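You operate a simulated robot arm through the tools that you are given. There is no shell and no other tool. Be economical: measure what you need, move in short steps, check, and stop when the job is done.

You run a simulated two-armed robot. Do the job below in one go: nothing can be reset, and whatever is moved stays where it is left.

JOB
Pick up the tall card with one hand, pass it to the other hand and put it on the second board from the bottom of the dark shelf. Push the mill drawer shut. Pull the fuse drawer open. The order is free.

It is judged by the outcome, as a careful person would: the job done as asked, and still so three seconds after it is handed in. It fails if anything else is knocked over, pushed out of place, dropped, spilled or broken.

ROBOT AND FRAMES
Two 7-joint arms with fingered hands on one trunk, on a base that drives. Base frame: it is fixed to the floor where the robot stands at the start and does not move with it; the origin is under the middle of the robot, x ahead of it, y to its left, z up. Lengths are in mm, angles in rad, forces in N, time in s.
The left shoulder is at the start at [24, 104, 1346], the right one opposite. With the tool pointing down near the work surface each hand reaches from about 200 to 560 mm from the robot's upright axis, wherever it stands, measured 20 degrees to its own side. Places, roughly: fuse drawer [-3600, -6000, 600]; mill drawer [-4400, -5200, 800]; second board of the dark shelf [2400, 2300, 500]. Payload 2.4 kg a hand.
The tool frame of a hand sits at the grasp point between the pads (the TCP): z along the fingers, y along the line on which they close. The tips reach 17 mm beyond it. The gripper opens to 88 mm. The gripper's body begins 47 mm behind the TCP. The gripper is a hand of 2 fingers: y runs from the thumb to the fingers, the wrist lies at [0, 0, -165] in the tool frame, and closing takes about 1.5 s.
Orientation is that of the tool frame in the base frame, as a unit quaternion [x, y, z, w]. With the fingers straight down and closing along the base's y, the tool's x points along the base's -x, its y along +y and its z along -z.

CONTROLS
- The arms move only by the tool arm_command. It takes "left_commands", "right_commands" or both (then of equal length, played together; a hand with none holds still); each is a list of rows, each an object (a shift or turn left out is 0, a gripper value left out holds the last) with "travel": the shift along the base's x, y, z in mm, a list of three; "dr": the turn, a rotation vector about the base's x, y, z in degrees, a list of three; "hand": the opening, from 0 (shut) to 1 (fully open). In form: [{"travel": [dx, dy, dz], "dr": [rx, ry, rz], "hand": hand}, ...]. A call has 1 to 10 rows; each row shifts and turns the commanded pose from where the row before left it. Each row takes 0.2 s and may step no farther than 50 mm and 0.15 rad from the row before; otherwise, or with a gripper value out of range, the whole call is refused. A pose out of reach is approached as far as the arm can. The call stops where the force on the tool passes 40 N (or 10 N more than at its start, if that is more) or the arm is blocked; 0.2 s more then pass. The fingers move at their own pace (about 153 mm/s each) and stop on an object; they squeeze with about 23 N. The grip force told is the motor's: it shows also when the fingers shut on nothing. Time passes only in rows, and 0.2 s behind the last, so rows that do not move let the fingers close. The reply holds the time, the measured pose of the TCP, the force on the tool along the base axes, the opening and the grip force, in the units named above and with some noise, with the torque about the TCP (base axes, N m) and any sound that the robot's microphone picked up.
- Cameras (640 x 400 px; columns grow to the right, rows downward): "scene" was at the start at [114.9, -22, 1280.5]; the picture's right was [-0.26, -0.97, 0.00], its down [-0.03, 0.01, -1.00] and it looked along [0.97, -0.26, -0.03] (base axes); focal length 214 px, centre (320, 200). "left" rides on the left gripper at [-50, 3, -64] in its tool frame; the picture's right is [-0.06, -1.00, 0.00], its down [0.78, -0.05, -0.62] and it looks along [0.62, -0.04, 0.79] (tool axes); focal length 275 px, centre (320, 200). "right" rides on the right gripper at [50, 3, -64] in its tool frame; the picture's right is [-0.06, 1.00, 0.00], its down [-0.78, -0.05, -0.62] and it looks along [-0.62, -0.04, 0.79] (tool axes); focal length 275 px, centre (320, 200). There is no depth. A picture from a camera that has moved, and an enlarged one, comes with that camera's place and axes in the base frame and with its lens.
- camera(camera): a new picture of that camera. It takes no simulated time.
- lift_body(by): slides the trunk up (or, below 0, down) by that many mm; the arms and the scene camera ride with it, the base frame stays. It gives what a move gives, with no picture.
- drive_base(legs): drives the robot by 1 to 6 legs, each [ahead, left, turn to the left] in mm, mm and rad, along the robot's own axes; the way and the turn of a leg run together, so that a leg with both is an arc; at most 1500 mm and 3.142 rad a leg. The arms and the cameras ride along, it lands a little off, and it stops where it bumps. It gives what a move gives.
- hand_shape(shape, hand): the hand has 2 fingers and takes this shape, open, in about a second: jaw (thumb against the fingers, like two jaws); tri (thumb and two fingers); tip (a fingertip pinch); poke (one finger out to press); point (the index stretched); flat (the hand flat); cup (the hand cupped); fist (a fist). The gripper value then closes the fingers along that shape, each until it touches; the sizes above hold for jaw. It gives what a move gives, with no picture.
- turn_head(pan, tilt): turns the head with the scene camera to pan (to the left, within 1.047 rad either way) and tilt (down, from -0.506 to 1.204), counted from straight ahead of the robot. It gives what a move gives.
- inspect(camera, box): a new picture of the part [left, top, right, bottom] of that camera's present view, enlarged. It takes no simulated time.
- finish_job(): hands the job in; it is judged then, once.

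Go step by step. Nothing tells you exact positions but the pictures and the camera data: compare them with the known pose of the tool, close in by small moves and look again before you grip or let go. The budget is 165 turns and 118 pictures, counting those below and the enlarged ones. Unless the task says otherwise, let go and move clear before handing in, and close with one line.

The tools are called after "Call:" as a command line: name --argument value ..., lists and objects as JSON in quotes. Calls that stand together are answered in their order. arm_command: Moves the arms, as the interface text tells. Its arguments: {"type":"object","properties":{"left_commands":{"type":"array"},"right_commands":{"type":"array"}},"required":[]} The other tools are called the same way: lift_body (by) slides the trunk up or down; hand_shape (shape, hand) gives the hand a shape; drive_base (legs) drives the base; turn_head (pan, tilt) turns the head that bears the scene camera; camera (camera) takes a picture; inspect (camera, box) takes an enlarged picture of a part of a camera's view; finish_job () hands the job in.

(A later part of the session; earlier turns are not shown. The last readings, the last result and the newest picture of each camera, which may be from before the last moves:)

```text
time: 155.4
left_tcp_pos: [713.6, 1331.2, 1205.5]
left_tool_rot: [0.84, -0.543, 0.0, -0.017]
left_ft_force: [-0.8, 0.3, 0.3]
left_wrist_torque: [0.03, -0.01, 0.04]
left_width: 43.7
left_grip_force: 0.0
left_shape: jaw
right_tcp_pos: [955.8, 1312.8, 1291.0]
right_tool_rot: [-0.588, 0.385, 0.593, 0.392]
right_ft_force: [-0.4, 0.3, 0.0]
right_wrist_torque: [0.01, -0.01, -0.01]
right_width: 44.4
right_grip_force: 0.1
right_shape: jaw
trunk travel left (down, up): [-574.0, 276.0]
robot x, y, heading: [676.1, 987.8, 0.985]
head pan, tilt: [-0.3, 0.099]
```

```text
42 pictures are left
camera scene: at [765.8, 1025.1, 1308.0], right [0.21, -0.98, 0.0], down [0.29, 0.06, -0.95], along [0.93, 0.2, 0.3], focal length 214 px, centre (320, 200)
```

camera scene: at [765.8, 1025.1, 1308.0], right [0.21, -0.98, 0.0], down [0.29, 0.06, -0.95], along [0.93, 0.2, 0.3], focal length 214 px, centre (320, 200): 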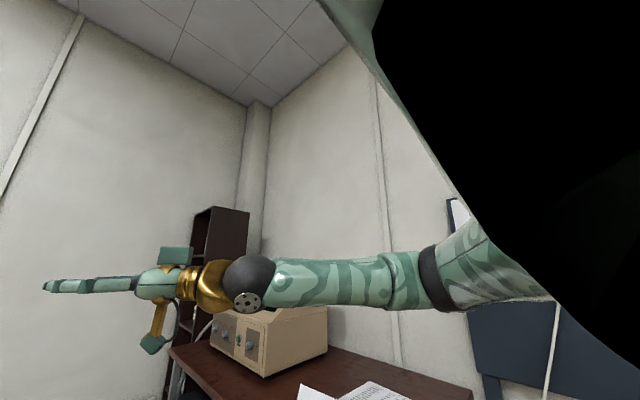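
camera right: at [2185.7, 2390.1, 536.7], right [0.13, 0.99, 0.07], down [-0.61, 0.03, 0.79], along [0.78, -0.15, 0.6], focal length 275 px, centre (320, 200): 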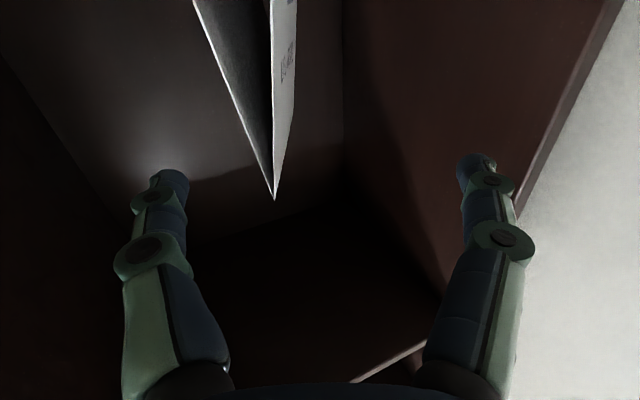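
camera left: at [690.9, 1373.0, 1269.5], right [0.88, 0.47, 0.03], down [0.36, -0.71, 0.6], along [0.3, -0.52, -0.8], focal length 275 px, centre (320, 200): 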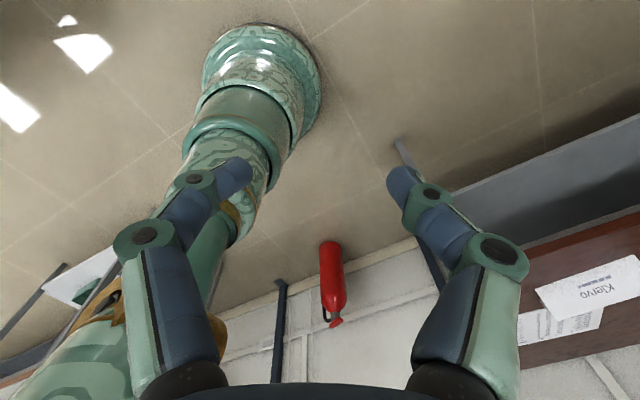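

The arm has nearly its earlier handover pose. Next I'll reverse the original sequence: pitch the fingers down while moving right, then undo the yaw.

Call:
arm_command --right_commands '[{"travel": [9, -19, 3], "dr": [-7.5, -3.27, 0]}, {"travel": [9, -19, 3], "dr": [-7.5, -3.27, 0]}, {"travel": [9, -19, 3], "dr": [-7.5, -3.27, 0]}, {"travel": [9, -19, 3], "dr": [-7.5, -3.27, 0]}, {"travel": [9, -19, 3], "dr": [-7.5, -3.27, 0]}, {"travel": [9, -19, 3], "dr": [-7.5, -3.27, 0]}, {"travel": [9, -19, 3], "dr": [-7.5, -3.27, 0]}, {"travel": [9, -15, 3], "dr": [-7.5, -3.27, 0]}, {"dr": [-7.5, -3.27, 0]}, {"dr": [-7.5, -3.27, 0]}]'

Call:
arm_command --right_commands '[{"dr": [-7.5, -3.27, 0]}, {"dr": [0, 0, -8.24]}, {"dr": [0, 0, -8.24]}, {"dr": [0, 0, -8.24]}, {"dr": [0, 0, -8.24]}, {"dr": [0, 0, -8.24]}, {"dr": [0, 0, -8.24]}, {"dr": [0, 0, -8.24]}, {}]'

Call:
turn_head --pan -0.2 --tilt 0.2

Call:
camera --camera "scene"

```text
time: 157.6
left_tcp_pos: [714.8, 1331.3, 1205.4]
left_tool_rot: [0.84, -0.543, 0.001, -0.018]
left_ft_force: [-0.3, 0.6, -0.4]
left_wrist_torque: [-0.01, 0.01, -0.01]
left_width: 43.6
left_grip_force: 0.1
left_shape: jaw
right_tcp_pos: [1017.9, 1173.7, 1314.7]
right_tool_rot: [0.835, -0.541, -0.094, -0.046]
right_ft_force: [0.2, -0.3, 0.0]
right_wrist_torque: [-0.02, -0.01, 0.0]
right_width: 44.2
right_grip_force: 0.0
right_shape: jaw
right hand out of reach, approached as far as the arm can: row 3, 4
trunk travel left (down, up): [-574.0, 276.0]
robot x, y, heading: [675.4, 983.9, 0.991]
head pan, tilt: [-0.3, 0.099]
```

```text
time: 159.6
left_tcp_pos: [713.8, 1330.0, 1205.6]
left_tool_rot: [0.84, -0.542, 0.0, -0.017]
left_ft_force: [-1.0, -0.8, 0.6]
left_wrist_torque: [-0.02, 0.0, 0.0]
left_width: 43.6
left_grip_force: 0.0
left_shape: jaw
right_tcp_pos: [1016.8, 1172.9, 1314.2]
right_tool_rot: [-0.472, 0.881, 0.028, 0.023]
right_ft_force: [0.0, 0.5, 0.2]
right_wrist_torque: [0.03, 0.0, -0.02]
right_width: 44.2
right_grip_force: 0.0
right_shape: jaw
trunk travel left (down, up): [-574.0, 276.0]
robot x, y, heading: [672.0, 985.9, 0.985]
head pan, tilt: [-0.3, 0.099]
```

```text
time: 160.3
left_tcp_pos: [715.7, 1330.6, 1205.8]
left_tool_rot: [0.84, -0.542, 0.0, -0.018]
left_ft_force: [-0.1, 0.0, 0.1]
left_wrist_torque: [-0.02, 0.0, -0.02]
left_width: 43.7
left_grip_force: 0.1
left_shape: jaw
right_tcp_pos: [1018.0, 1174.0, 1314.2]
right_tool_rot: [-0.472, 0.881, 0.029, 0.022]
right_ft_force: [0.7, -0.9, 0.0]
right_wrist_torque: [0.02, 0.0, 0.02]
right_width: 44.4
right_grip_force: 0.0
right_shape: jaw
trunk travel left (down, up): [-574.0, 276.0]
robot x, y, heading: [676.8, 984.8, 0.986]
head pan, tilt: [-0.201, 0.201]
```

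```text
41 pictures are left
camera scene: at [754.9, 1075.0, 1263.9], right [0.71, -0.71, 0.0], down [-0.14, -0.14, -0.98], along [0.69, 0.69, -0.2], focal length 214 px, centre (320, 200)
```

scene: 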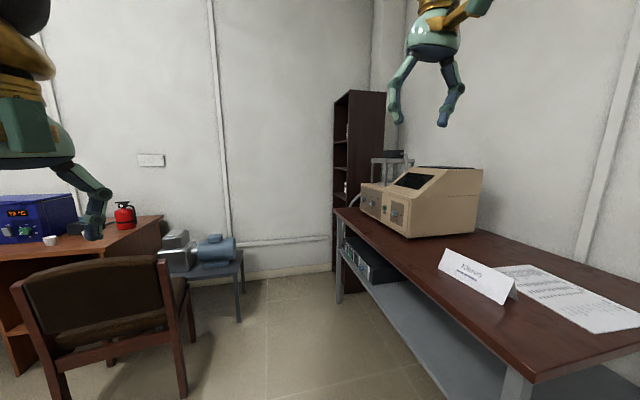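

The card task is done and both arms are back to normal. Now I'll turn round to face down the long aisle toward the drawers and look.

Call:
drive_base --legs '[[0, 0, -1.56], [0, 0, -1.56]]'

Call:
turn_head --pan 0.0 --tilt 0.25

Call:
camera --camera "scene"

```text
time: 168.3
left_tcp_pos: [641.7, 638.9, 1206.1]
left_tool_rot: [0.532, 0.847, -0.018, 0.001]
left_ft_force: [0.9, 0.4, -0.1]
left_wrist_torque: [-0.01, -0.02, 0.0]
left_width: 43.6
left_grip_force: 0.0
left_shape: jaw
right_tcp_pos: [336.1, 787.2, 1315.5]
right_tool_rot: [0.875, 0.482, -0.022, 0.03]
right_ft_force: [-0.6, -0.2, 1.0]
right_wrist_torque: [0.0, -0.01, 0.0]
right_width: 44.0
right_grip_force: 0.0
right_shape: jaw
trunk travel left (down, up): [-574.0, 276.0]
robot x, y, heading: [675.0, 981.8, -2.129]
head pan, tilt: [-0.201, 0.201]
```

```text
time: 169.0
left_tcp_pos: [641.9, 638.6, 1205.0]
left_tool_rot: [0.532, 0.847, -0.017, 0.001]
left_ft_force: [0.4, 0.4, 0.4]
left_wrist_torque: [0.03, 0.03, 0.01]
left_width: 43.6
left_grip_force: 0.0
left_shape: jaw
right_tcp_pos: [335.6, 787.5, 1314.8]
right_tool_rot: [0.875, 0.483, -0.022, 0.029]
right_ft_force: [-0.5, 0.0, 0.3]
right_wrist_torque: [-0.01, -0.02, -0.01]
right_width: 44.0
right_grip_force: 0.2
right_shape: jaw
trunk travel left (down, up): [-574.0, 276.0]
robot x, y, heading: [677.5, 986.7, -2.13]
head pan, tilt: [0.0, 0.25]
```

```text
40 pictures are left
camera scene: at [610.2, 884.2, 1259.3], right [-0.85, 0.53, 0.0], down [0.13, 0.21, -0.97], along [-0.51, -0.82, -0.25], focal length 214 px, centre (320, 200)
```

scene: 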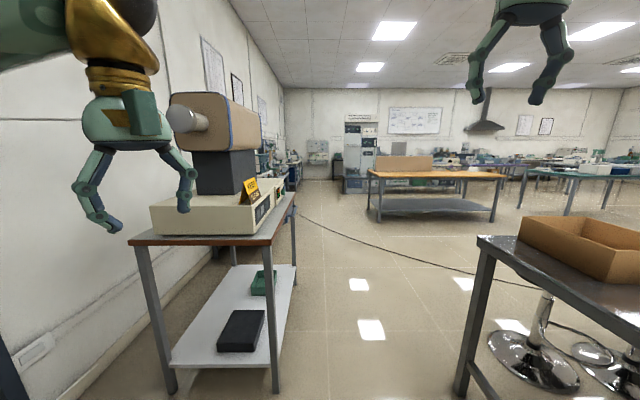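

The aisle runs straight to cabinets at the far end: fuse drawer dead ahead about 8.2 m, mill drawer about 1 m right of it. Driving along the middle of the gap in stages.

Call:
drive_base --legs '[[300, -230, 0], [1500, 0, 0], [1500, 0, 0], [1500, 0, 0]]'

Call:
camera --camera "scene"

```text
time: 192.5
left_tcp_pos: [-2107.3, -3298.3, 1207.0]
left_tool_rot: [0.532, 0.847, -0.018, 0.0]
left_ft_force: [0.3, 0.3, 0.0]
left_wrist_torque: [0.03, 0.01, 0.0]
left_width: 43.7
left_grip_force: 0.1
left_shape: jaw
right_tcp_pos: [-2413.4, -3148.0, 1314.9]
right_tool_rot: [0.874, 0.484, -0.022, 0.029]
right_ft_force: [0.5, -0.5, 0.5]
right_wrist_torque: [-0.02, -0.01, 0.02]
right_width: 44.3
right_grip_force: 0.1
right_shape: jaw
trunk travel left (down, up): [-574.0, 276.0]
robot x, y, heading: [-2077.9, -2952.4, -2.128]
head pan, tilt: [0.0, 0.25]
```

```text
39 pictures are left
camera scene: at [-2139.6, -3053.0, 1259.3], right [-0.85, 0.53, 0.0], down [0.13, 0.21, -0.97], along [-0.51, -0.82, -0.25], focal length 214 px, centre (320, 200)
```

scene: 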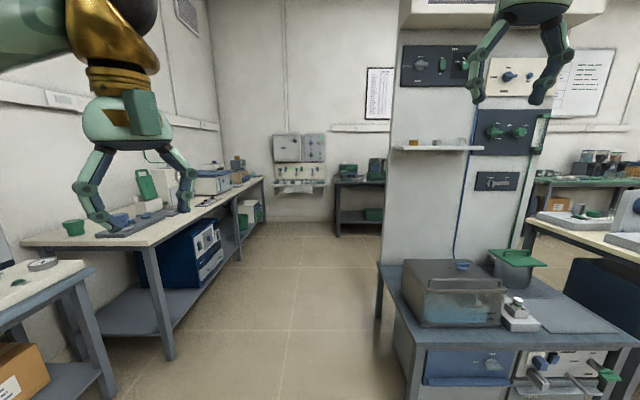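

I can see a wall-mounted panel straight ahead (fuse drawer likely at its bottom) and a small table with teal machines to its right (mill). Zooming in.

Call:
inspect --camera "scene" --box '[240, 110, 420, 250]'

```text
2.86 times, centred on (330, 180) of scene
camera zoom: at [-2139.6, -3053.0, 1259.3], right [-0.85, 0.53, 0.0], down [0.13, 0.21, -0.97], along [-0.51, -0.82, -0.25], focal length 613 px, centre (291, 257)
```

zoom: 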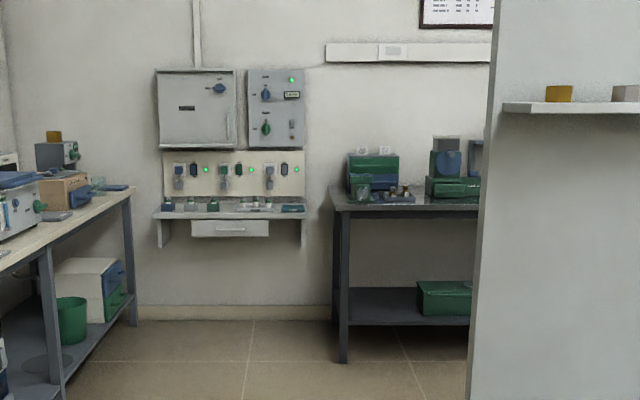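

The fuse drawer is under the shelf on the wall panel, with a bar handle. Driving closer for both.

Call:
drive_base --legs '[[1000, 120, 0], [900, 0, 0]]'

Call:
turn_head --pan -0.4 --tilt 0.35

Call:
camera --camera "scene"

```text
time: 202.1
left_tcp_pos: [-3009.2, -4983.0, 1206.0]
left_tool_rot: [0.529, 0.849, -0.018, 0.0]
left_ft_force: [-1.0, -0.4, -0.2]
left_wrist_torque: [0.0, 0.04, -0.02]
left_width: 44.0
left_grip_force: 0.0
left_shape: jaw
right_tcp_pos: [-3318.4, -4835.4, 1313.6]
right_tool_rot: [0.873, 0.486, -0.022, 0.03]
right_ft_force: [-0.7, 1.0, 0.2]
right_wrist_torque: [0.03, 0.01, -0.01]
right_width: 44.2
right_grip_force: 0.0
right_shape: jaw
trunk travel left (down, up): [-574.0, 276.0]
robot x, y, heading: [-2983.1, -4636.1, -2.119]
head pan, tilt: [0.0, 0.25]
```

```text
time: 202.9
left_tcp_pos: [-3008.8, -4981.5, 1205.9]
left_tool_rot: [0.529, 0.849, -0.018, 0.0]
left_ft_force: [1.0, 0.2, -0.8]
left_wrist_torque: [-0.04, -0.01, 0.01]
left_width: 43.7
left_grip_force: 0.0
left_shape: jaw
right_tcp_pos: [-3317.0, -4836.0, 1314.6]
right_tool_rot: [0.873, 0.487, -0.021, 0.03]
right_ft_force: [1.0, -1.2, 0.3]
right_wrist_torque: [0.01, -0.01, 0.01]
right_width: 44.4
right_grip_force: 0.1
right_shape: jaw
trunk travel left (down, up): [-574.0, 276.0]
robot x, y, heading: [-2978.9, -4630.5, -2.119]
head pan, tilt: [-0.4, 0.351]
```

```text
37 pictures are left
camera scene: at [-3070.3, -4710.7, 1249.9], right [-0.58, 0.81, 0.0], down [0.28, 0.2, -0.94], along [-0.76, -0.55, -0.34], focal length 214 px, centre (320, 200)
```

scene: 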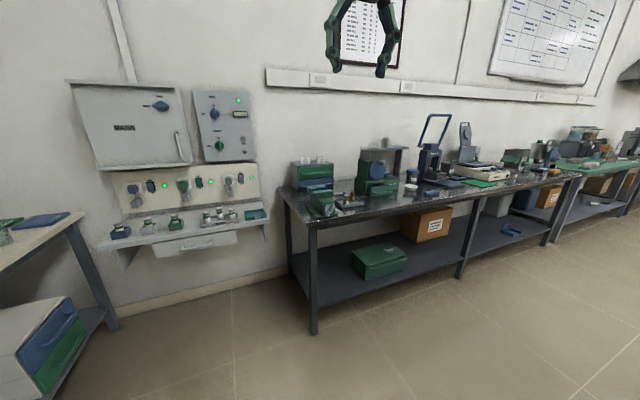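

The mill (green machine at centre) and the fuse drawer (under the panel shelf, left) are both in view. Zooming on each.

Call:
inspect --camera "scene" --box '[280, 130, 460, 240]'

Call:
inspect --camera "scene" --box '[90, 150, 280, 280]'

```text
3.56 times, centred on (370, 185) of scene
camera zoom: at [-3070.3, -4710.7, 1249.9], right [-0.58, 0.81, 0.0], down [0.28, 0.2, -0.94], along [-0.76, -0.55, -0.34], focal length 763 px, centre (142, 253)
```

zoom: 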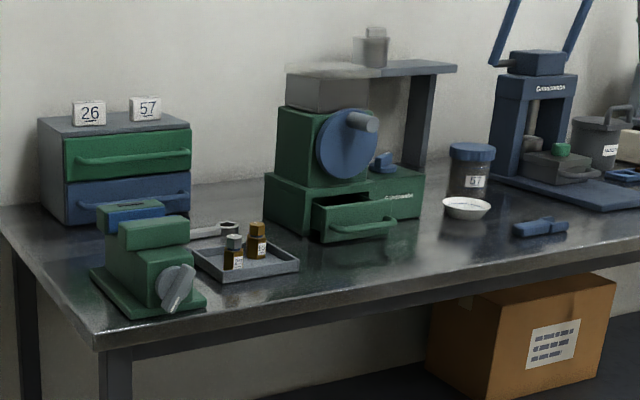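

```text
3.08 times, centred on (185, 215) of scene
camera zoom: at [-3070.3, -4710.7, 1249.9], right [-0.58, 0.81, 0.0], down [0.28, 0.2, -0.94], along [-0.76, -0.55, -0.34], focal length 660 px, centre (735, 154)
```

zoom: 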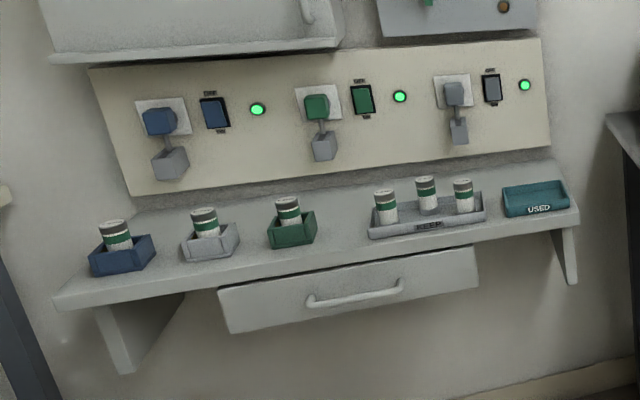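

The mill drawer is slightly open at about [-4415,-5195], z≈800, set back on the table between a bottle tray and a bowl. I'll go stand in front of it with the right hand in line.

Call:
drive_base --legs '[[350, 0, 0], [0, -760, 0], [280, 0, 0]]'

Call:
turn_head --pan -0.25 --tilt 0.6

Call:
camera --camera "scene"

```text
time: 210.4
left_tcp_pos: [-3983.9, -5122.1, 1205.2]
left_tool_rot: [0.529, 0.848, -0.018, 0.0]
left_ft_force: [-0.5, -0.2, 0.0]
left_wrist_torque: [0.01, 0.03, 0.01]
left_width: 43.8
left_grip_force: 0.2
left_shape: jaw
right_tcp_pos: [-4291.8, -4973.5, 1313.0]
right_tool_rot: [0.874, 0.485, -0.022, 0.03]
right_ft_force: [-0.6, 1.5, 0.8]
right_wrist_torque: [0.01, 0.01, 0.0]
right_width: 44.3
right_grip_force: 0.0
right_shape: jaw
trunk travel left (down, up): [-574.0, 276.0]
robot x, y, heading: [-3955.8, -4773.8, -2.119]
head pan, tilt: [-0.4, 0.351]
```

```text
time: 211.2
left_tcp_pos: [-3984.0, -5120.8, 1206.9]
left_tool_rot: [0.529, 0.848, -0.018, 0.0]
left_ft_force: [0.2, 0.0, -0.1]
left_wrist_torque: [0.0, 0.03, 0.01]
left_width: 43.6
left_grip_force: 0.1
left_shape: jaw
right_tcp_pos: [-4291.6, -4972.1, 1314.7]
right_tool_rot: [0.873, 0.486, -0.021, 0.029]
right_ft_force: [-0.7, 0.2, 0.3]
right_wrist_torque: [0.01, 0.02, 0.04]
right_width: 44.2
right_grip_force: 0.0
right_shape: jaw
trunk travel left (down, up): [-574.0, 276.0]
robot x, y, heading: [-3952.8, -4772.6, -2.12]
head pan, tilt: [-0.25, 0.6]
```

```text
34 pictures are left
camera scene: at [-4032.8, -4856.6, 1227.1], right [-0.7, 0.72, 0.0], down [0.41, 0.39, -0.83], along [-0.59, -0.57, -0.56], focal length 214 px, centre (320, 200)
```

scene: 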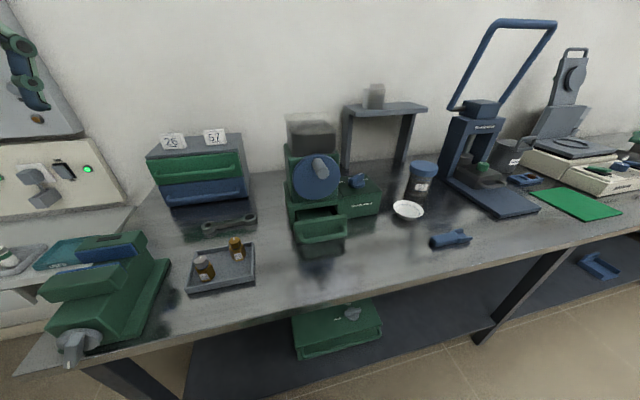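

The drawer front is at about [-4356,-5168], z 770–835, facing me; the way in front of it is clear. I'll close the right hand and lower it in front of the drawer.

Call:
arm_command --right_commands '[{"travel": [0, -9, -45], "hand": 0}, {"travel": [0, -9, -45]}, {"travel": [0, -9, -45]}, {"travel": [0, -9, -45]}, {"travel": [0, -9, -45]}, {"travel": [0, -9, -45]}, {"travel": [0, -9, -45]}, {"travel": [0, -9, -45]}, {"travel": [0, -9, -45]}, {"travel": [0, -9, -40]}]'

Call:
camera --camera "right"

Call:
camera --camera "scene"

```text
time: 213.4
left_tcp_pos: [-3984.5, -5120.9, 1205.4]
left_tool_rot: [0.529, 0.849, -0.018, 0.0]
left_ft_force: [-0.6, -0.2, -0.4]
left_wrist_torque: [-0.04, -0.04, 0.0]
left_width: 43.5
left_grip_force: 0.1
left_shape: jaw
right_tcp_pos: [-4290.4, -5062.1, 868.9]
right_tool_rot: [0.874, 0.485, -0.022, 0.029]
right_ft_force: [-1.5, 0.4, 0.1]
right_wrist_torque: [0.01, 0.02, 0.02]
right_width: 0.0
right_grip_force: 22.4
right_shape: jaw
trunk travel left (down, up): [-574.0, 276.0]
robot x, y, heading: [-3955.3, -4773.9, -2.122]
head pan, tilt: [-0.25, 0.6]
```

```text
33 pictures are left
camera right: at [-4261.0, -5018.0, 928.2], right [0.82, -0.58, 0.03], down [-0.45, -0.59, 0.67], along [-0.37, -0.56, -0.74], focal length 275 px, centre (320, 200)
```

right: 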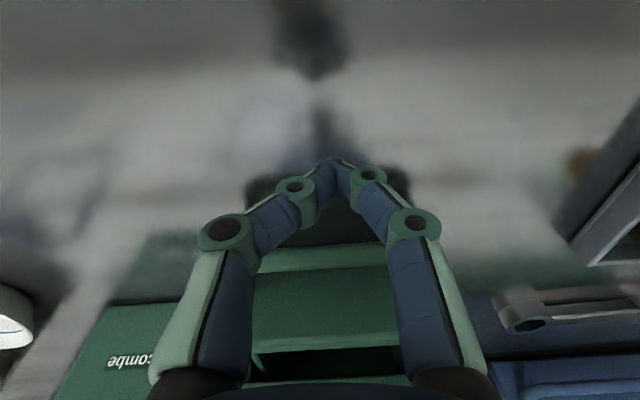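

```text
32 pictures are left
camera scene: at [-4032.4, -4857.0, 1227.1], right [-0.7, 0.72, 0.0], down [0.41, 0.39, -0.82], along [-0.59, -0.57, -0.57], focal length 214 px, centre (320, 200)
```

scene: 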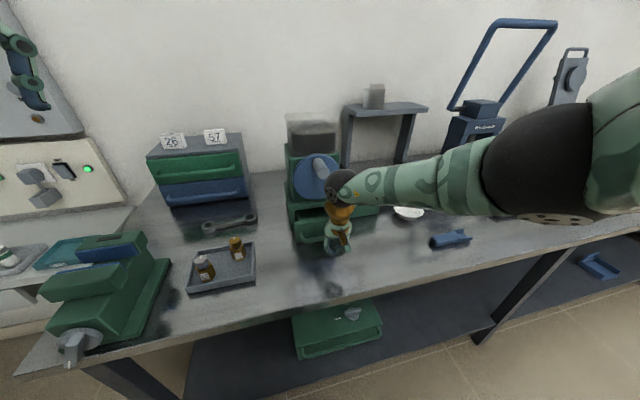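

The hand is centred on the drawer, just in front of its handle. Lowering a bit more and advancing to near contact.

Call:
arm_command --right_commands '[{"travel": [0, 0, -25]}, {"travel": [0, 0, -25]}, {"travel": [-13, -21, 0]}, {"travel": [-13, -21, 0]}, {"travel": [-8, -13, 0]}, {}]'

Call:
camera --camera "right"

Call:
inspect --camera "scene" --box '[260, 120, 440, 280]'

```text
time: 214.8
left_tcp_pos: [-3984.2, -5120.6, 1206.4]
left_tool_rot: [0.529, 0.849, -0.019, 0.0]
left_ft_force: [0.1, -0.6, 0.6]
left_wrist_torque: [0.01, -0.01, -0.01]
left_width: 43.7
left_grip_force: 0.0
left_shape: jaw
right_tcp_pos: [-4293.8, -5058.1, 829.9]
right_tool_rot: [0.874, 0.485, -0.022, 0.029]
right_ft_force: [0.7, -0.4, -1.8]
right_wrist_torque: [-0.01, -0.02, -0.01]
right_width: 0.1
right_grip_force: 23.3
right_shape: jaw
right hand out of reach, approached as far as the arm can: row 2, 3, 4, 5
trunk travel left (down, up): [-574.0, 276.0]
robot x, y, heading: [-3955.8, -4773.0, -2.12]
head pan, tilt: [-0.25, 0.6]
```

```text
31 pictures are left
camera right: at [-4262.9, -5014.9, 889.2], right [0.82, -0.58, 0.03], down [-0.45, -0.59, 0.67], along [-0.37, -0.56, -0.74], focal length 275 px, centre (320, 200)
```

right: 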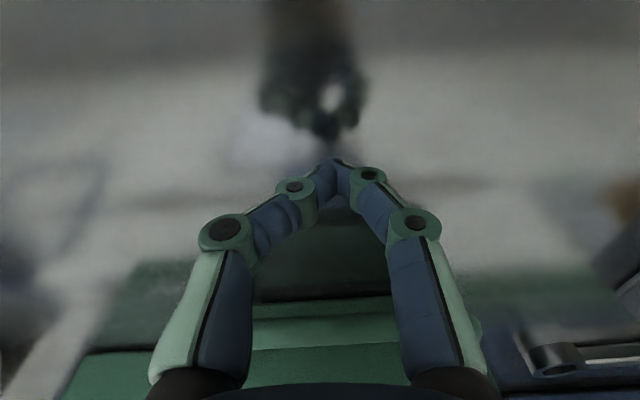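

```text
2.50 times, centred on (350, 200) of scene
camera zoom: at [-4032.7, -4856.6, 1227.1], right [-0.7, 0.72, 0.0], down [0.41, 0.39, -0.82], along [-0.59, -0.57, -0.57], focal length 536 px, centre (245, 200)
```

zoom: 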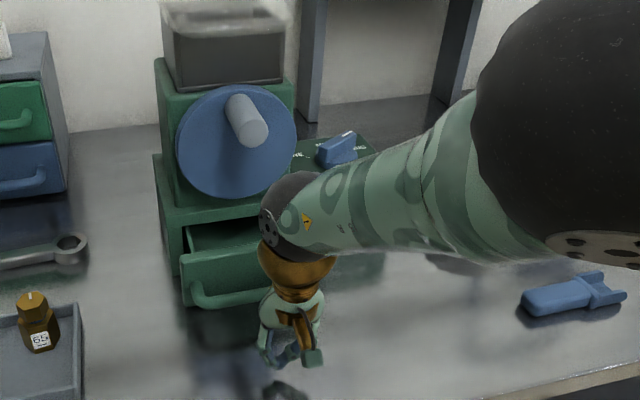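

The arm is near its reach limit at this height. I'll raise the hand, lower the trunk by the same amount, and then advance.

Call:
arm_command --right_commands '[{"travel": [0, 0, 35]}, {"travel": [0, 0, 40]}, {"travel": [0, 0, 40]}, {"travel": [0, 0, 40]}, {}]'

Call:
lift_body --by -160

Call:
arm_command --right_commands '[{"travel": [-10.4, -17, 0]}, {"travel": [-10.4, -17, 0]}, {}]'

Call:
inspect --camera "scene" --box '[220, 80, 420, 260]'

```text
time: 216.0
left_tcp_pos: [-3984.2, -5120.4, 1205.4]
left_tool_rot: [0.529, 0.848, -0.017, 0.0]
left_ft_force: [-0.1, -0.2, -0.2]
left_wrist_torque: [0.01, -0.04, 0.0]
left_width: 43.6
left_grip_force: 0.0
left_shape: jaw
right_tcp_pos: [-4293.8, -5059.6, 985.7]
right_tool_rot: [0.874, 0.485, -0.023, 0.029]
right_ft_force: [-0.2, 0.3, -0.5]
right_wrist_torque: [0.01, 0.0, 0.01]
right_width: 0.0
right_grip_force: 22.9
right_shape: jaw
trunk travel left (down, up): [-574.0, 276.0]
robot x, y, heading: [-3955.2, -4776.1, -2.122]
head pan, tilt: [-0.25, 0.6]
```

```text
time: 217.8
left_tcp_pos: [-3983.6, -5120.5, 1045.2]
left_tool_rot: [0.53, 0.848, -0.019, 0.0]
left_ft_force: [-0.1, 0.5, -0.4]
left_wrist_torque: [0.01, -0.01, 0.02]
left_width: 43.6
left_grip_force: 0.1
left_shape: jaw
right_tcp_pos: [-4292.3, -5060.2, 824.5]
right_tool_rot: [0.874, 0.485, -0.022, 0.029]
right_ft_force: [0.5, 0.8, -0.2]
right_wrist_torque: [-0.02, -0.02, -0.02]
right_width: 0.1
right_grip_force: 22.7
right_shape: jaw
trunk travel left (down, up): [-414.0, 436.0]
robot x, y, heading: [-3953.7, -4772.1, -2.126]
head pan, tilt: [-0.25, 0.6]
```

```text
time: 218.7
left_tcp_pos: [-3985.8, -5119.7, 1046.0]
left_tool_rot: [0.53, 0.848, -0.017, 0.0]
left_ft_force: [-0.8, -0.6, -0.9]
left_wrist_torque: [-0.01, 0.0, 0.02]
left_width: 43.6
left_grip_force: 0.0
left_shape: jaw
right_tcp_pos: [-4316.6, -5093.8, 823.8]
right_tool_rot: [0.873, 0.486, -0.022, 0.029]
right_ft_force: [0.1, -0.4, -0.2]
right_wrist_torque: [0.01, -0.02, -0.03]
right_width: 0.0
right_grip_force: 23.2
right_shape: jaw
trunk travel left (down, up): [-414.0, 436.0]
robot x, y, heading: [-3955.3, -4772.1, -2.119]
head pan, tilt: [-0.25, 0.6]
```

```text
2.22 times, centred on (320, 170) of scene
camera zoom: at [-4034.0, -4858.9, 1066.2], right [-0.7, 0.72, 0.0], down [0.41, 0.39, -0.82], along [-0.59, -0.57, -0.57], focal length 477 px, centre (320, 267)
```

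zoom: 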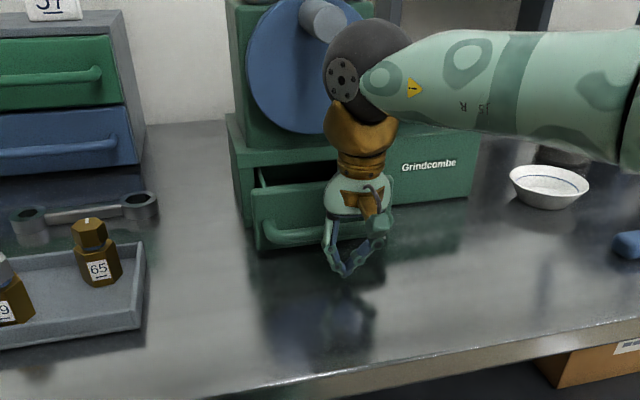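

The hand is just right of the drawer's centre. Shifting 20 mm left and advancing slowly to push.

Call:
arm_command --right_commands '[{"travel": [17, -10, 0]}, {"travel": [-8, -13, 0]}, {"travel": [-8, -13, 0]}, {"travel": [-8, -13, 0]}, {"travel": [-5, -8.5, 0]}, {}]'

Call:
inspect --camera "scene" --box '[260, 120, 400, 220]'

```text
time: 220.1
left_tcp_pos: [-3981.5, -5103.2, 1050.0]
left_tool_rot: [0.535, 0.845, -0.026, 0.0]
left_ft_force: [-1.2, -0.6, 0.6]
left_wrist_torque: [0.0, 0.0, 0.0]
left_width: 43.5
left_grip_force: 0.0
left_shape: jaw
right_tcp_pos: [-4321.8, -5126.5, 822.0]
right_tool_rot: [0.876, 0.482, -0.021, 0.027]
right_ft_force: [-0.8, -0.1, 0.1]
right_wrist_torque: [0.02, -0.03, -0.05]
right_width: 0.0
right_grip_force: 23.3
right_shape: jaw
trunk travel left (down, up): [-414.0, 436.0]
robot x, y, heading: [-3953.9, -4770.0, -2.132]
head pan, tilt: [-0.25, 0.6]
```

```text
4.00 times, centred on (330, 170) of scene
camera zoom: at [-4027.4, -4840.9, 1067.5], right [-0.69, 0.73, 0.0], down [0.4, 0.38, -0.83], along [-0.6, -0.57, -0.55], focal length 858 px, centre (280, 320)
```

zoom: 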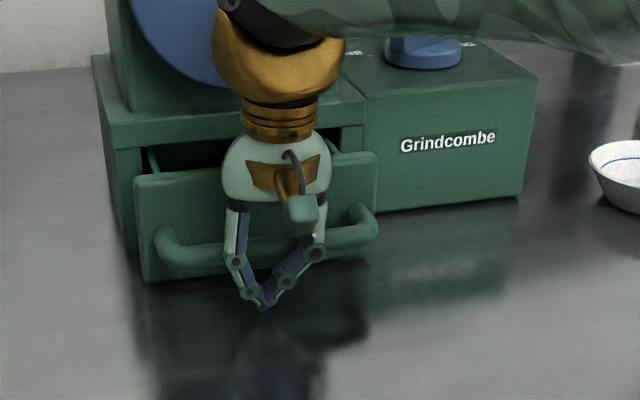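

My trunk shifted slightly, so something above the fingers — the wrist against the mill's crank — is touching. Backing off at once and checking the mill.

Call:
arm_command --right_commands '[{"travel": [10.4, 17, 0]}, {"travel": [10.4, 17, 0]}, {"travel": [10.4, 17, 0]}, {"travel": [10.4, 17, 0]}, {}]'

Call:
camera --camera "scene"

```text
time: 221.2
left_tcp_pos: [-3984.4, -5121.1, 1045.7]
left_tool_rot: [0.529, 0.848, -0.018, 0.0]
left_ft_force: [0.1, 0.6, 0.7]
left_wrist_torque: [0.01, -0.03, 0.01]
left_width: 43.6
left_grip_force: 0.0
left_shape: jaw
right_tcp_pos: [-4285.0, -5082.5, 824.2]
right_tool_rot: [0.874, 0.485, -0.022, 0.029]
right_ft_force: [0.9, 0.5, 0.2]
right_wrist_torque: [-0.03, 0.01, -0.01]
right_width: 0.0
right_grip_force: 22.9
right_shape: jaw
trunk travel left (down, up): [-414.0, 436.0]
robot x, y, heading: [-3953.5, -4769.8, -2.123]
head pan, tilt: [-0.25, 0.6]
```

```text
27 pictures are left
camera scene: at [-4034.1, -4858.7, 1066.2], right [-0.7, 0.72, 0.0], down [0.41, 0.39, -0.82], along [-0.59, -0.57, -0.57], focal length 214 px, centre (320, 200)
```

scene: 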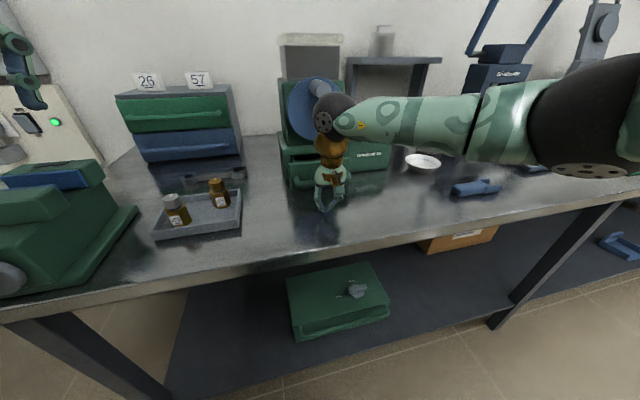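

Call:
inspect --camera "scene" --box '[220, 80, 420, 260]'

```text
2.22 times, centred on (320, 170) of scene
camera zoom: at [-4034.1, -4858.7, 1066.2], right [-0.7, 0.72, 0.0], down [0.41, 0.39, -0.82], along [-0.59, -0.57, -0.57], focal length 477 px, centre (320, 267)
```

zoom: 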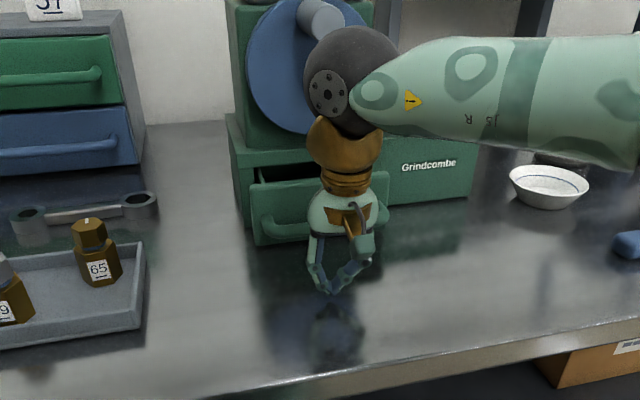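

The mill hasn't moved; the wrist ball was reaching the crank. I'll tilt the hand forward 40° so only the fingertips go under the wheel.

Call:
arm_command --right_commands '[{"dr": [-6.8, 4.17, 0]}, {"dr": [-6.8, 4.17, 0]}, {"dr": [-6.8, 4.17, 0]}, {"dr": [-6.8, 4.17, 0]}, {"dr": [-6.8, 4.17, 0]}, {"travel": [-8, -13, -8]}, {}]'

Call:
inspect --camera "scene" --box '[220, 80, 420, 260]'

```text
time: 222.8
left_tcp_pos: [-3984.8, -5122.0, 1045.3]
left_tool_rot: [0.53, 0.848, -0.017, 0.001]
left_ft_force: [-0.2, -0.2, -0.4]
left_wrist_torque: [-0.02, -0.01, -0.01]
left_width: 43.9
left_grip_force: 0.0
left_shape: jaw
right_tcp_pos: [-4309.0, -5117.3, 840.7]
right_tool_rot: [0.809, 0.456, -0.315, 0.194]
right_ft_force: [0.1, 0.1, 0.4]
right_wrist_torque: [0.01, 0.0, 0.0]
right_width: 0.0
right_grip_force: 23.3
right_shape: jaw
right hand out of reach, approached as far as the arm can: row 5, 6
trunk travel left (down, up): [-414.0, 436.0]
robot x, y, heading: [-3952.2, -4768.9, -2.124]
head pan, tilt: [-0.25, 0.6]
```

```text
2.22 times, centred on (320, 170) of scene
camera zoom: at [-4034.0, -4858.9, 1066.2], right [-0.7, 0.72, 0.0], down [0.41, 0.39, -0.82], along [-0.59, -0.57, -0.57], focal length 477 px, centre (320, 267)
```

zoom: 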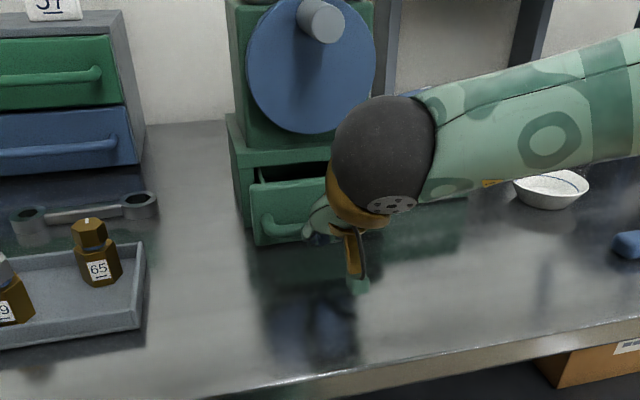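

The tilt worked; the wrist is now clear of the wheel. Dropping the trunk 25 mm so the fingertips meet the drawer face, then pushing in small steps.

Call:
lift_body --by -22

Call:
arm_command --right_commands '[{"travel": [-5.2, -8.5, 0]}, {"travel": [-5.2, -8.5, 0]}, {"travel": [-5.2, -8.5, 0]}, {}]'

Call:
inspect --camera "scene" --box '[220, 80, 420, 260]'

```text
time: 223.5
left_tcp_pos: [-3985.2, -5120.7, 1024.2]
left_tool_rot: [0.529, 0.848, -0.018, 0.001]
left_ft_force: [0.3, -0.3, 0.0]
left_wrist_torque: [0.0, 0.0, 0.03]
left_width: 43.6
left_grip_force: 0.0
left_shape: jaw
right_tcp_pos: [-4308.4, -5118.7, 819.6]
right_tool_rot: [0.81, 0.456, -0.315, 0.193]
right_ft_force: [0.6, 0.4, 0.2]
right_wrist_torque: [-0.03, 0.0, 0.0]
right_width: 0.0
right_grip_force: 22.7
right_shape: jaw
trunk travel left (down, up): [-392.0, 458.0]
robot x, y, heading: [-3950.9, -4776.2, -2.121]
head pan, tilt: [-0.25, 0.6]
```

```text
time: 224.5
left_tcp_pos: [-3983.4, -5119.0, 1024.1]
left_tool_rot: [0.529, 0.848, -0.019, 0.0]
left_ft_force: [-0.3, 0.3, 0.5]
left_wrist_torque: [0.02, -0.02, -0.02]
left_width: 43.6
left_grip_force: 0.0
left_shape: jaw
right_tcp_pos: [-4325.4, -5144.6, 817.9]
right_tool_rot: [0.81, 0.456, -0.314, 0.192]
right_ft_force: [0.2, 1.2, 0.3]
right_wrist_torque: [-0.02, 0.04, 0.0]
right_width: 0.2
right_grip_force: 23.4
right_shape: jaw
trunk travel left (down, up): [-392.0, 458.0]
robot x, y, heading: [-3957.2, -4771.9, -2.121]
head pan, tilt: [-0.25, 0.6]
```

```text
2.22 times, centred on (320, 170) of scene
camera zoom: at [-4034.3, -4859.3, 1044.1], right [-0.7, 0.72, 0.0], down [0.41, 0.39, -0.82], along [-0.59, -0.57, -0.57], focal length 477 px, centre (320, 267)
```

zoom: 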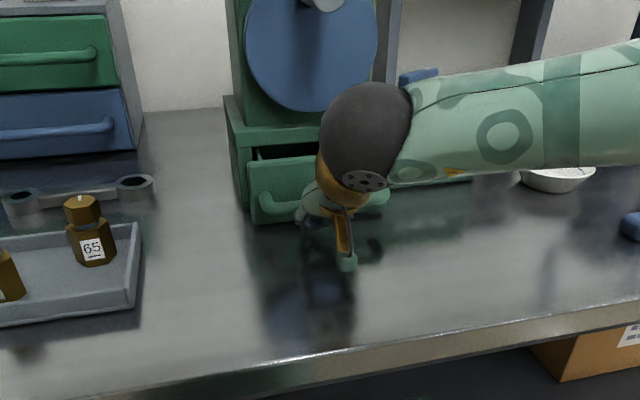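

No contact yet, arm moving freely. Continuing in 10 mm steps.

Call:
arm_command --right_commands '[{"travel": [-5.2, -8.5, 0]}, {"travel": [-5.2, -8.5, 0]}, {"travel": [-5.2, -8.5, 0]}, {"travel": [-5.2, -8.5, 0]}, {}]'

Call:
inspect --camera "scene" --box '[220, 80, 420, 260]'

```text
time: 225.6
left_tcp_pos: [-3983.0, -5115.6, 1024.3]
left_tool_rot: [0.529, 0.848, -0.019, 0.0]
left_ft_force: [-0.3, -0.7, -0.6]
left_wrist_torque: [-0.02, 0.02, 0.02]
left_width: 43.7
left_grip_force: 0.2
left_shape: jaw
right_tcp_pos: [-4340.2, -5168.7, 816.4]
right_tool_rot: [0.812, 0.456, -0.31, 0.19]
right_ft_force: [12.5, 20.9, 10.3]
right_wrist_torque: [-0.58, 0.13, -0.07]
right_width: 0.0
right_grip_force: 22.7
right_shape: jaw
trunk travel left (down, up): [-392.0, 458.0]
robot x, y, heading: [-3958.3, -4774.0, -2.123]
head pan, tilt: [-0.25, 0.6]
stopped in row 5 (right hand): the force on the tool passed its limit at 47 N (the readings are from after the stop); the commanded pose is now the measured one
```

```text
2.22 times, centred on (320, 170) of scene
camera zoom: at [-4032.4, -4855.7, 1044.7], right [-0.69, 0.72, 0.0], down [0.4, 0.39, -0.83], along [-0.59, -0.57, -0.56], focal length 477 px, centre (320, 267)
```

zoom: 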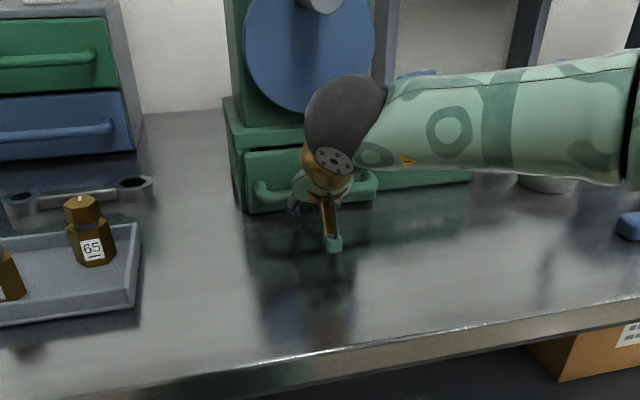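

The push met firm resistance; the drawer looks nearly or fully in. Backing off to check.

Call:
arm_command --right_commands '[{"travel": [10.4, 17, 0]}, {"travel": [10.4, 17, 0]}, {"travel": [15, 25, 10]}, {"travel": [15, 25, 10]}, {"travel": [15, 25, 10]}, {}]'

Call:
inspect --camera "scene" --box '[220, 80, 420, 260]'

```text
time: 226.9
left_tcp_pos: [-3984.5, -5120.7, 1023.7]
left_tool_rot: [0.53, 0.848, -0.018, 0.0]
left_ft_force: [0.2, 0.6, 0.2]
left_wrist_torque: [0.0, -0.01, 0.0]
left_width: 43.9
left_grip_force: 0.1
left_shape: jaw
right_tcp_pos: [-4284.2, -5071.8, 855.7]
right_tool_rot: [0.813, 0.459, -0.306, 0.188]
right_ft_force: [-0.4, 0.3, 0.3]
right_wrist_torque: [0.0, -0.02, -0.01]
right_width: 0.2
right_grip_force: 22.8
right_shape: jaw
right hand out of reach, approached as far as the arm can: row 4, 5
trunk travel left (down, up): [-392.0, 458.0]
robot x, y, heading: [-3952.9, -4775.8, -2.123]
head pan, tilt: [-0.25, 0.6]
```

```text
2.22 times, centred on (320, 170) of scene
camera zoom: at [-4034.2, -4858.7, 1044.0], right [-0.7, 0.72, 0.0], down [0.41, 0.39, -0.82], along [-0.59, -0.57, -0.57], focal length 477 px, centre (320, 267)
```

zoom: 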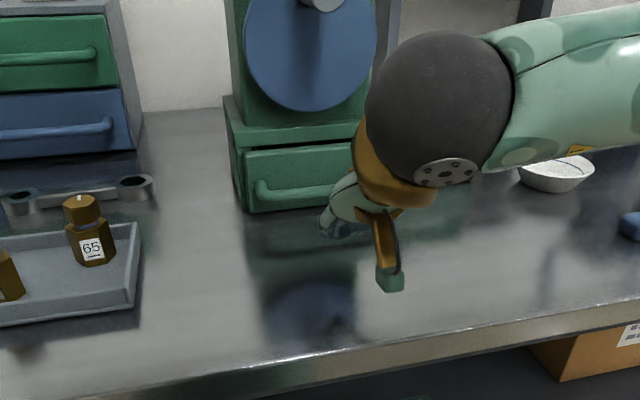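

The drawer front is in, and the mill hasn't moved. I'll bring the hand back up to fingers-down and zoom on the drawer to confirm it's fully shut.

Call:
arm_command --right_commands '[{"travel": [5, 8, 35], "dr": [6.8, -4.17, 0]}, {"travel": [5, 8, 35], "dr": [6.8, -4.17, 0]}, {"travel": [5, 8, 35], "dr": [6.8, -4.17, 0]}, {"travel": [-12, 16, 35], "dr": [6.8, -4.17, 0]}, {"travel": [-12, 16, 35], "dr": [6.8, -4.17, 0]}, {"travel": [-12, 16, 40]}, {"travel": [0, 0, 45]}, {"travel": [0, 0, 45]}, {}]'

Call:
inspect --camera "scene" --box '[270, 100, 400, 200]'

```text
time: 228.9
left_tcp_pos: [-3984.7, -5118.5, 1022.5]
left_tool_rot: [0.53, 0.848, -0.017, 0.0]
left_ft_force: [0.3, 0.9, -0.1]
left_wrist_torque: [-0.04, -0.02, -0.03]
left_width: 43.5
left_grip_force: 0.0
left_shape: jaw
right_tcp_pos: [-4305.3, -5000.4, 1161.9]
right_tool_rot: [0.874, 0.486, -0.012, 0.023]
right_ft_force: [-0.3, 0.8, -0.3]
right_wrist_torque: [0.0, 0.04, 0.03]
right_width: 0.1
right_grip_force: 22.7
right_shape: jaw
trunk travel left (down, up): [-392.0, 458.0]
robot x, y, heading: [-3955.4, -4775.1, -2.122]
head pan, tilt: [-0.25, 0.6]
```

```text
4.00 times, centred on (335, 150) of scene
camera zoom: at [-4034.2, -4858.8, 1044.0], right [-0.7, 0.72, 0.0], down [0.41, 0.39, -0.82], along [-0.59, -0.57, -0.57], focal length 858 px, centre (260, 400)
```

zoom: 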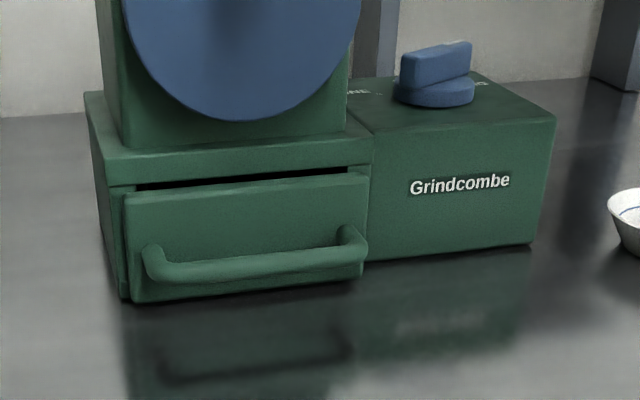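

The drawer is in but its front may still stand a little proud, so I'll look down at it with the right hand's camera.

Call:
inspect --camera "right" --box '[160, 60, 480, 260]'

```text
2.00 times, centred on (320, 160) of right
camera zoom: at [-4276.3, -4956.5, 1222.8], right [0.82, -0.58, 0.03], down [-0.46, -0.61, 0.65], along [-0.36, -0.55, -0.76], focal length 551 px, centre (320, 280)
```

zoom: 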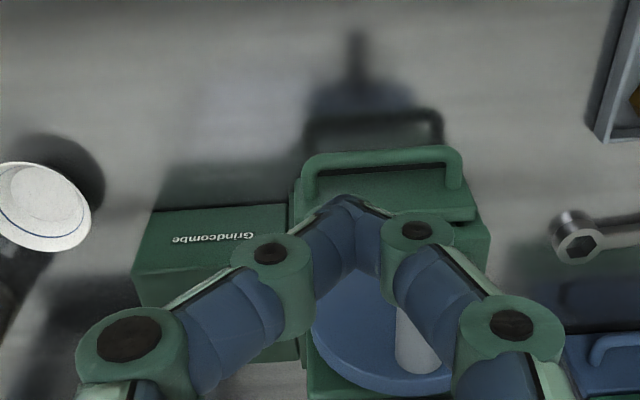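

The view is partly hidden by the fingers. To be sure it's fully home I'll give it one more gentle push along the same path, watching the force.

Call:
arm_command --right_commands '[{"travel": [0, 0, -45]}, {"travel": [0, 0, -45]}, {"travel": [12, -16, -40]}, {"travel": [12, -16, -35], "dr": [-6.8, 4.17, 0]}, {"travel": [12, -16, -35], "dr": [-6.8, 4.17, 0]}, {"travel": [-5, -8, -35], "dr": [-6.8, 4.17, 0]}, {"travel": [-5, -8, -35], "dr": [-6.8, 4.17, 0]}, {"travel": [-5, -8, -35], "dr": [-6.8, 4.17, 0]}, {"travel": [-12, -20, -15]}, {"travel": [-12, -20, -15]}]'

Call:
arm_command --right_commands '[{"travel": [-6, -10, 0]}, {"travel": [-6, -10, 0]}, {"travel": [-5, -8.5, 0]}, {}]'

```text
time: 231.2
left_tcp_pos: [-3984.7, -5117.6, 1023.9]
left_tool_rot: [0.529, 0.848, -0.018, 0.001]
left_ft_force: [-0.1, -0.1, 0.6]
left_wrist_torque: [0.01, 0.01, 0.0]
left_width: 43.7
left_grip_force: 0.1
left_shape: jaw
right_tcp_pos: [-4302.7, -5116.2, 833.1]
right_tool_rot: [0.812, 0.457, -0.309, 0.189]
right_ft_force: [-0.4, 0.1, -0.3]
right_wrist_torque: [0.01, 0.0, 0.0]
right_width: 0.1
right_grip_force: 23.0
right_shape: jaw
right hand out of reach, approached as far as the arm can: row 8
trunk travel left (down, up): [-392.0, 458.0]
robot x, y, heading: [-3953.5, -4773.2, -2.128]
head pan, tilt: [-0.25, 0.6]
```

```text
time: 232.2
left_tcp_pos: [-3985.2, -5120.7, 1022.6]
left_tool_rot: [0.53, 0.848, -0.018, 0.001]
left_ft_force: [0.3, 0.8, 0.8]
left_wrist_torque: [0.02, 0.01, -0.02]
left_width: 43.7
left_grip_force: 0.1
left_shape: jaw
right_tcp_pos: [-4319.1, -5143.0, 833.9]
right_tool_rot: [0.812, 0.457, -0.309, 0.189]
right_ft_force: [0.4, -1.2, 0.0]
right_wrist_torque: [0.01, 0.0, 0.02]
right_width: 0.2
right_grip_force: 23.3
right_shape: jaw
trunk travel left (down, up): [-392.0, 458.0]
robot x, y, heading: [-3957.9, -4771.8, -2.118]
head pan, tilt: [-0.25, 0.6]
```

Call:
arm_command --right_commands '[{"travel": [-3, -5, -12]}, {"travel": [-5, -8.5, 0]}, {"travel": [-4, -6.5, 0]}, {"travel": [-4, -6.5, 0]}, {"travel": [-4, -6.5, 0]}, {}]'

Call:
inspect --camera "scene" --box '[270, 100, 400, 200]'

```text
time: 233.4
left_tcp_pos: [-3983.9, -5119.1, 1026.1]
left_tool_rot: [0.53, 0.848, -0.017, 0.0]
left_ft_force: [0.1, 0.0, 0.7]
left_wrist_torque: [-0.01, 0.02, -0.02]
left_width: 43.6
left_grip_force: 0.1
left_shape: jaw
right_tcp_pos: [-4334.1, -5172.6, 817.0]
right_tool_rot: [0.815, 0.458, -0.304, 0.185]
right_ft_force: [7.9, 13.4, -2.2]
right_wrist_torque: [-0.22, 0.11, -0.12]
right_width: 0.1
right_grip_force: 23.4
right_shape: jaw
trunk travel left (down, up): [-392.0, 458.0]
robot x, y, heading: [-3954.9, -4774.4, -2.13]
head pan, tilt: [-0.25, 0.6]
stopped in row 6 (right hand): the force on the tool passed its limit at 42 N (the readings are from after the stop); the commanded pose is now the measured one
```

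```text
4.00 times, centred on (335, 150) of scene
camera zoom: at [-4033.4, -4857.2, 1044.2], right [-0.69, 0.72, 0.0], down [0.41, 0.39, -0.83], along [-0.59, -0.57, -0.56], focal length 858 px, centre (260, 400)
```

zoom: 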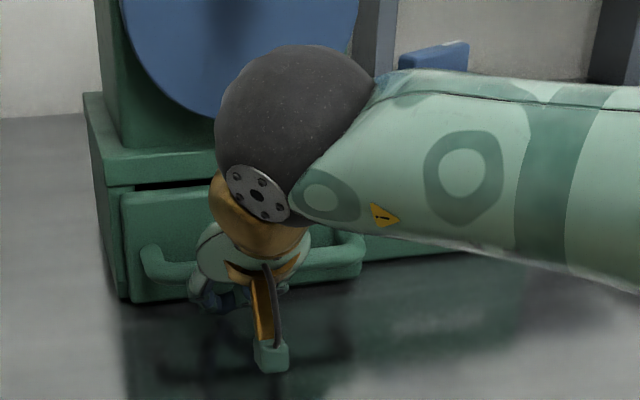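

The push stopped at exactly the same depth, so the drawer is home against its stop. I'll withdraw the right hand the same way and then slide left to face the fuse drawer.

Call:
arm_command --right_commands '[{"travel": [12, 20, 5]}, {"travel": [15, 25, 15]}, {"travel": [15, 25, 15]}, {"travel": [5, 8, 35], "dr": [6.8, -4.17, 0]}, {"travel": [5, 8, 35], "dr": [6.8, -4.17, 0]}, {"travel": [5, 8, 35], "dr": [6.8, -4.17, 0]}, {"travel": [-12, 16, 35], "dr": [6.8, -4.17, 0]}, {"travel": [-12, 16, 35], "dr": [6.8, -4.17, 0]}, {"travel": [-12, 16, 40]}, {"travel": [0, 0, 45]}]'

Call:
inspect --camera "scene" --box '[270, 100, 400, 200]'

Call:
drive_base --legs '[[0, 790, 0]]'

Call:
turn_head --pan 0.25 --tilt 0.6

Call:
camera --camera "scene"

```text
time: 235.6
left_tcp_pos: [-3983.9, -5119.0, 1023.6]
left_tool_rot: [0.53, 0.848, -0.018, 0.0]
left_ft_force: [0.6, -0.2, 0.7]
left_wrist_torque: [-0.02, 0.02, -0.01]
left_width: 43.7
left_grip_force: 0.0
left_shape: jaw
right_tcp_pos: [-4315.6, -5031.7, 1112.6]
right_tool_rot: [0.874, 0.485, -0.007, 0.019]
right_ft_force: [-0.2, 0.8, 0.2]
right_wrist_torque: [0.03, 0.01, 0.0]
right_width: 0.0
right_grip_force: 23.1
right_shape: jaw
trunk travel left (down, up): [-392.0, 458.0]
robot x, y, heading: [-3955.8, -4771.6, -2.123]
head pan, tilt: [-0.25, 0.6]
```

```text
4.00 times, centred on (335, 150) of scene
camera zoom: at [-4033.9, -4858.2, 1044.1], right [-0.69, 0.72, 0.0], down [0.41, 0.39, -0.83], along [-0.59, -0.57, -0.56], focal length 858 px, centre (260, 400)
```

zoom: 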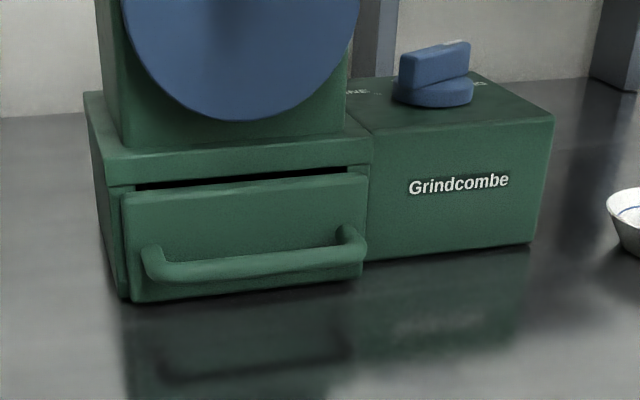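

```text
time: 239.8
left_tcp_pos: [-3322.0, -5534.5, 1023.4]
left_tool_rot: [0.532, 0.846, -0.018, 0.0]
left_ft_force: [-0.3, 1.0, -0.2]
left_wrist_torque: [0.0, 0.0, 0.01]
left_width: 43.8
left_grip_force: 0.2
left_shape: jaw
right_tcp_pos: [-3653.2, -5443.2, 1112.3]
right_tool_rot: [0.876, 0.483, -0.009, 0.019]
right_ft_force: [0.2, 0.3, 0.5]
right_wrist_torque: [0.02, -0.01, -0.01]
right_width: 0.0
right_grip_force: 22.8
right_shape: jaw
trunk travel left (down, up): [-392.0, 458.0]
robot x, y, heading: [-3290.5, -5185.8, -2.133]
head pan, tilt: [-0.25, 0.6]
```

```text
time: 240.8
left_tcp_pos: [-3321.6, -5532.8, 1023.1]
left_tool_rot: [0.533, 0.846, -0.018, 0.001]
left_ft_force: [0.9, 0.0, 0.3]
left_wrist_torque: [-0.01, 0.01, 0.0]
left_width: 43.7
left_grip_force: 0.0
left_shape: jaw
right_tcp_pos: [-3651.3, -5444.0, 1112.7]
right_tool_rot: [0.875, 0.483, -0.007, 0.019]
right_ft_force: [-0.1, -0.1, 0.2]
right_wrist_torque: [0.02, 0.01, 0.0]
right_width: 0.0
right_grip_force: 23.0
right_shape: jaw
trunk travel left (down, up): [-392.0, 458.0]
robot x, y, heading: [-3289.3, -5187.8, -2.131]
head pan, tilt: [0.25, 0.6]
```

```text
17 pictures are left
camera scene: at [-3332.4, -5295.1, 1044.0], right [-0.95, 0.31, 0.0], down [0.17, 0.54, -0.82], along [-0.25, -0.79, -0.57], focal length 214 px, centre (320, 200)
```

scene: 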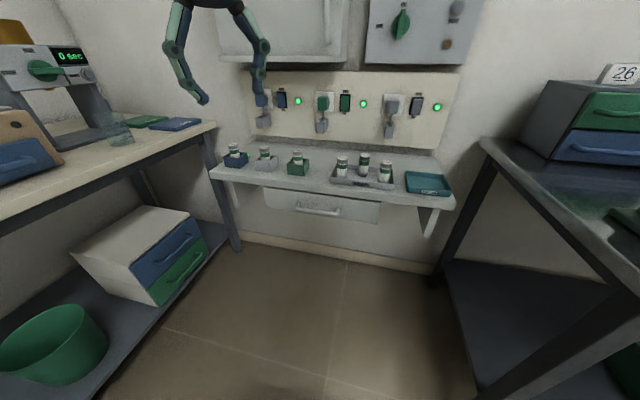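

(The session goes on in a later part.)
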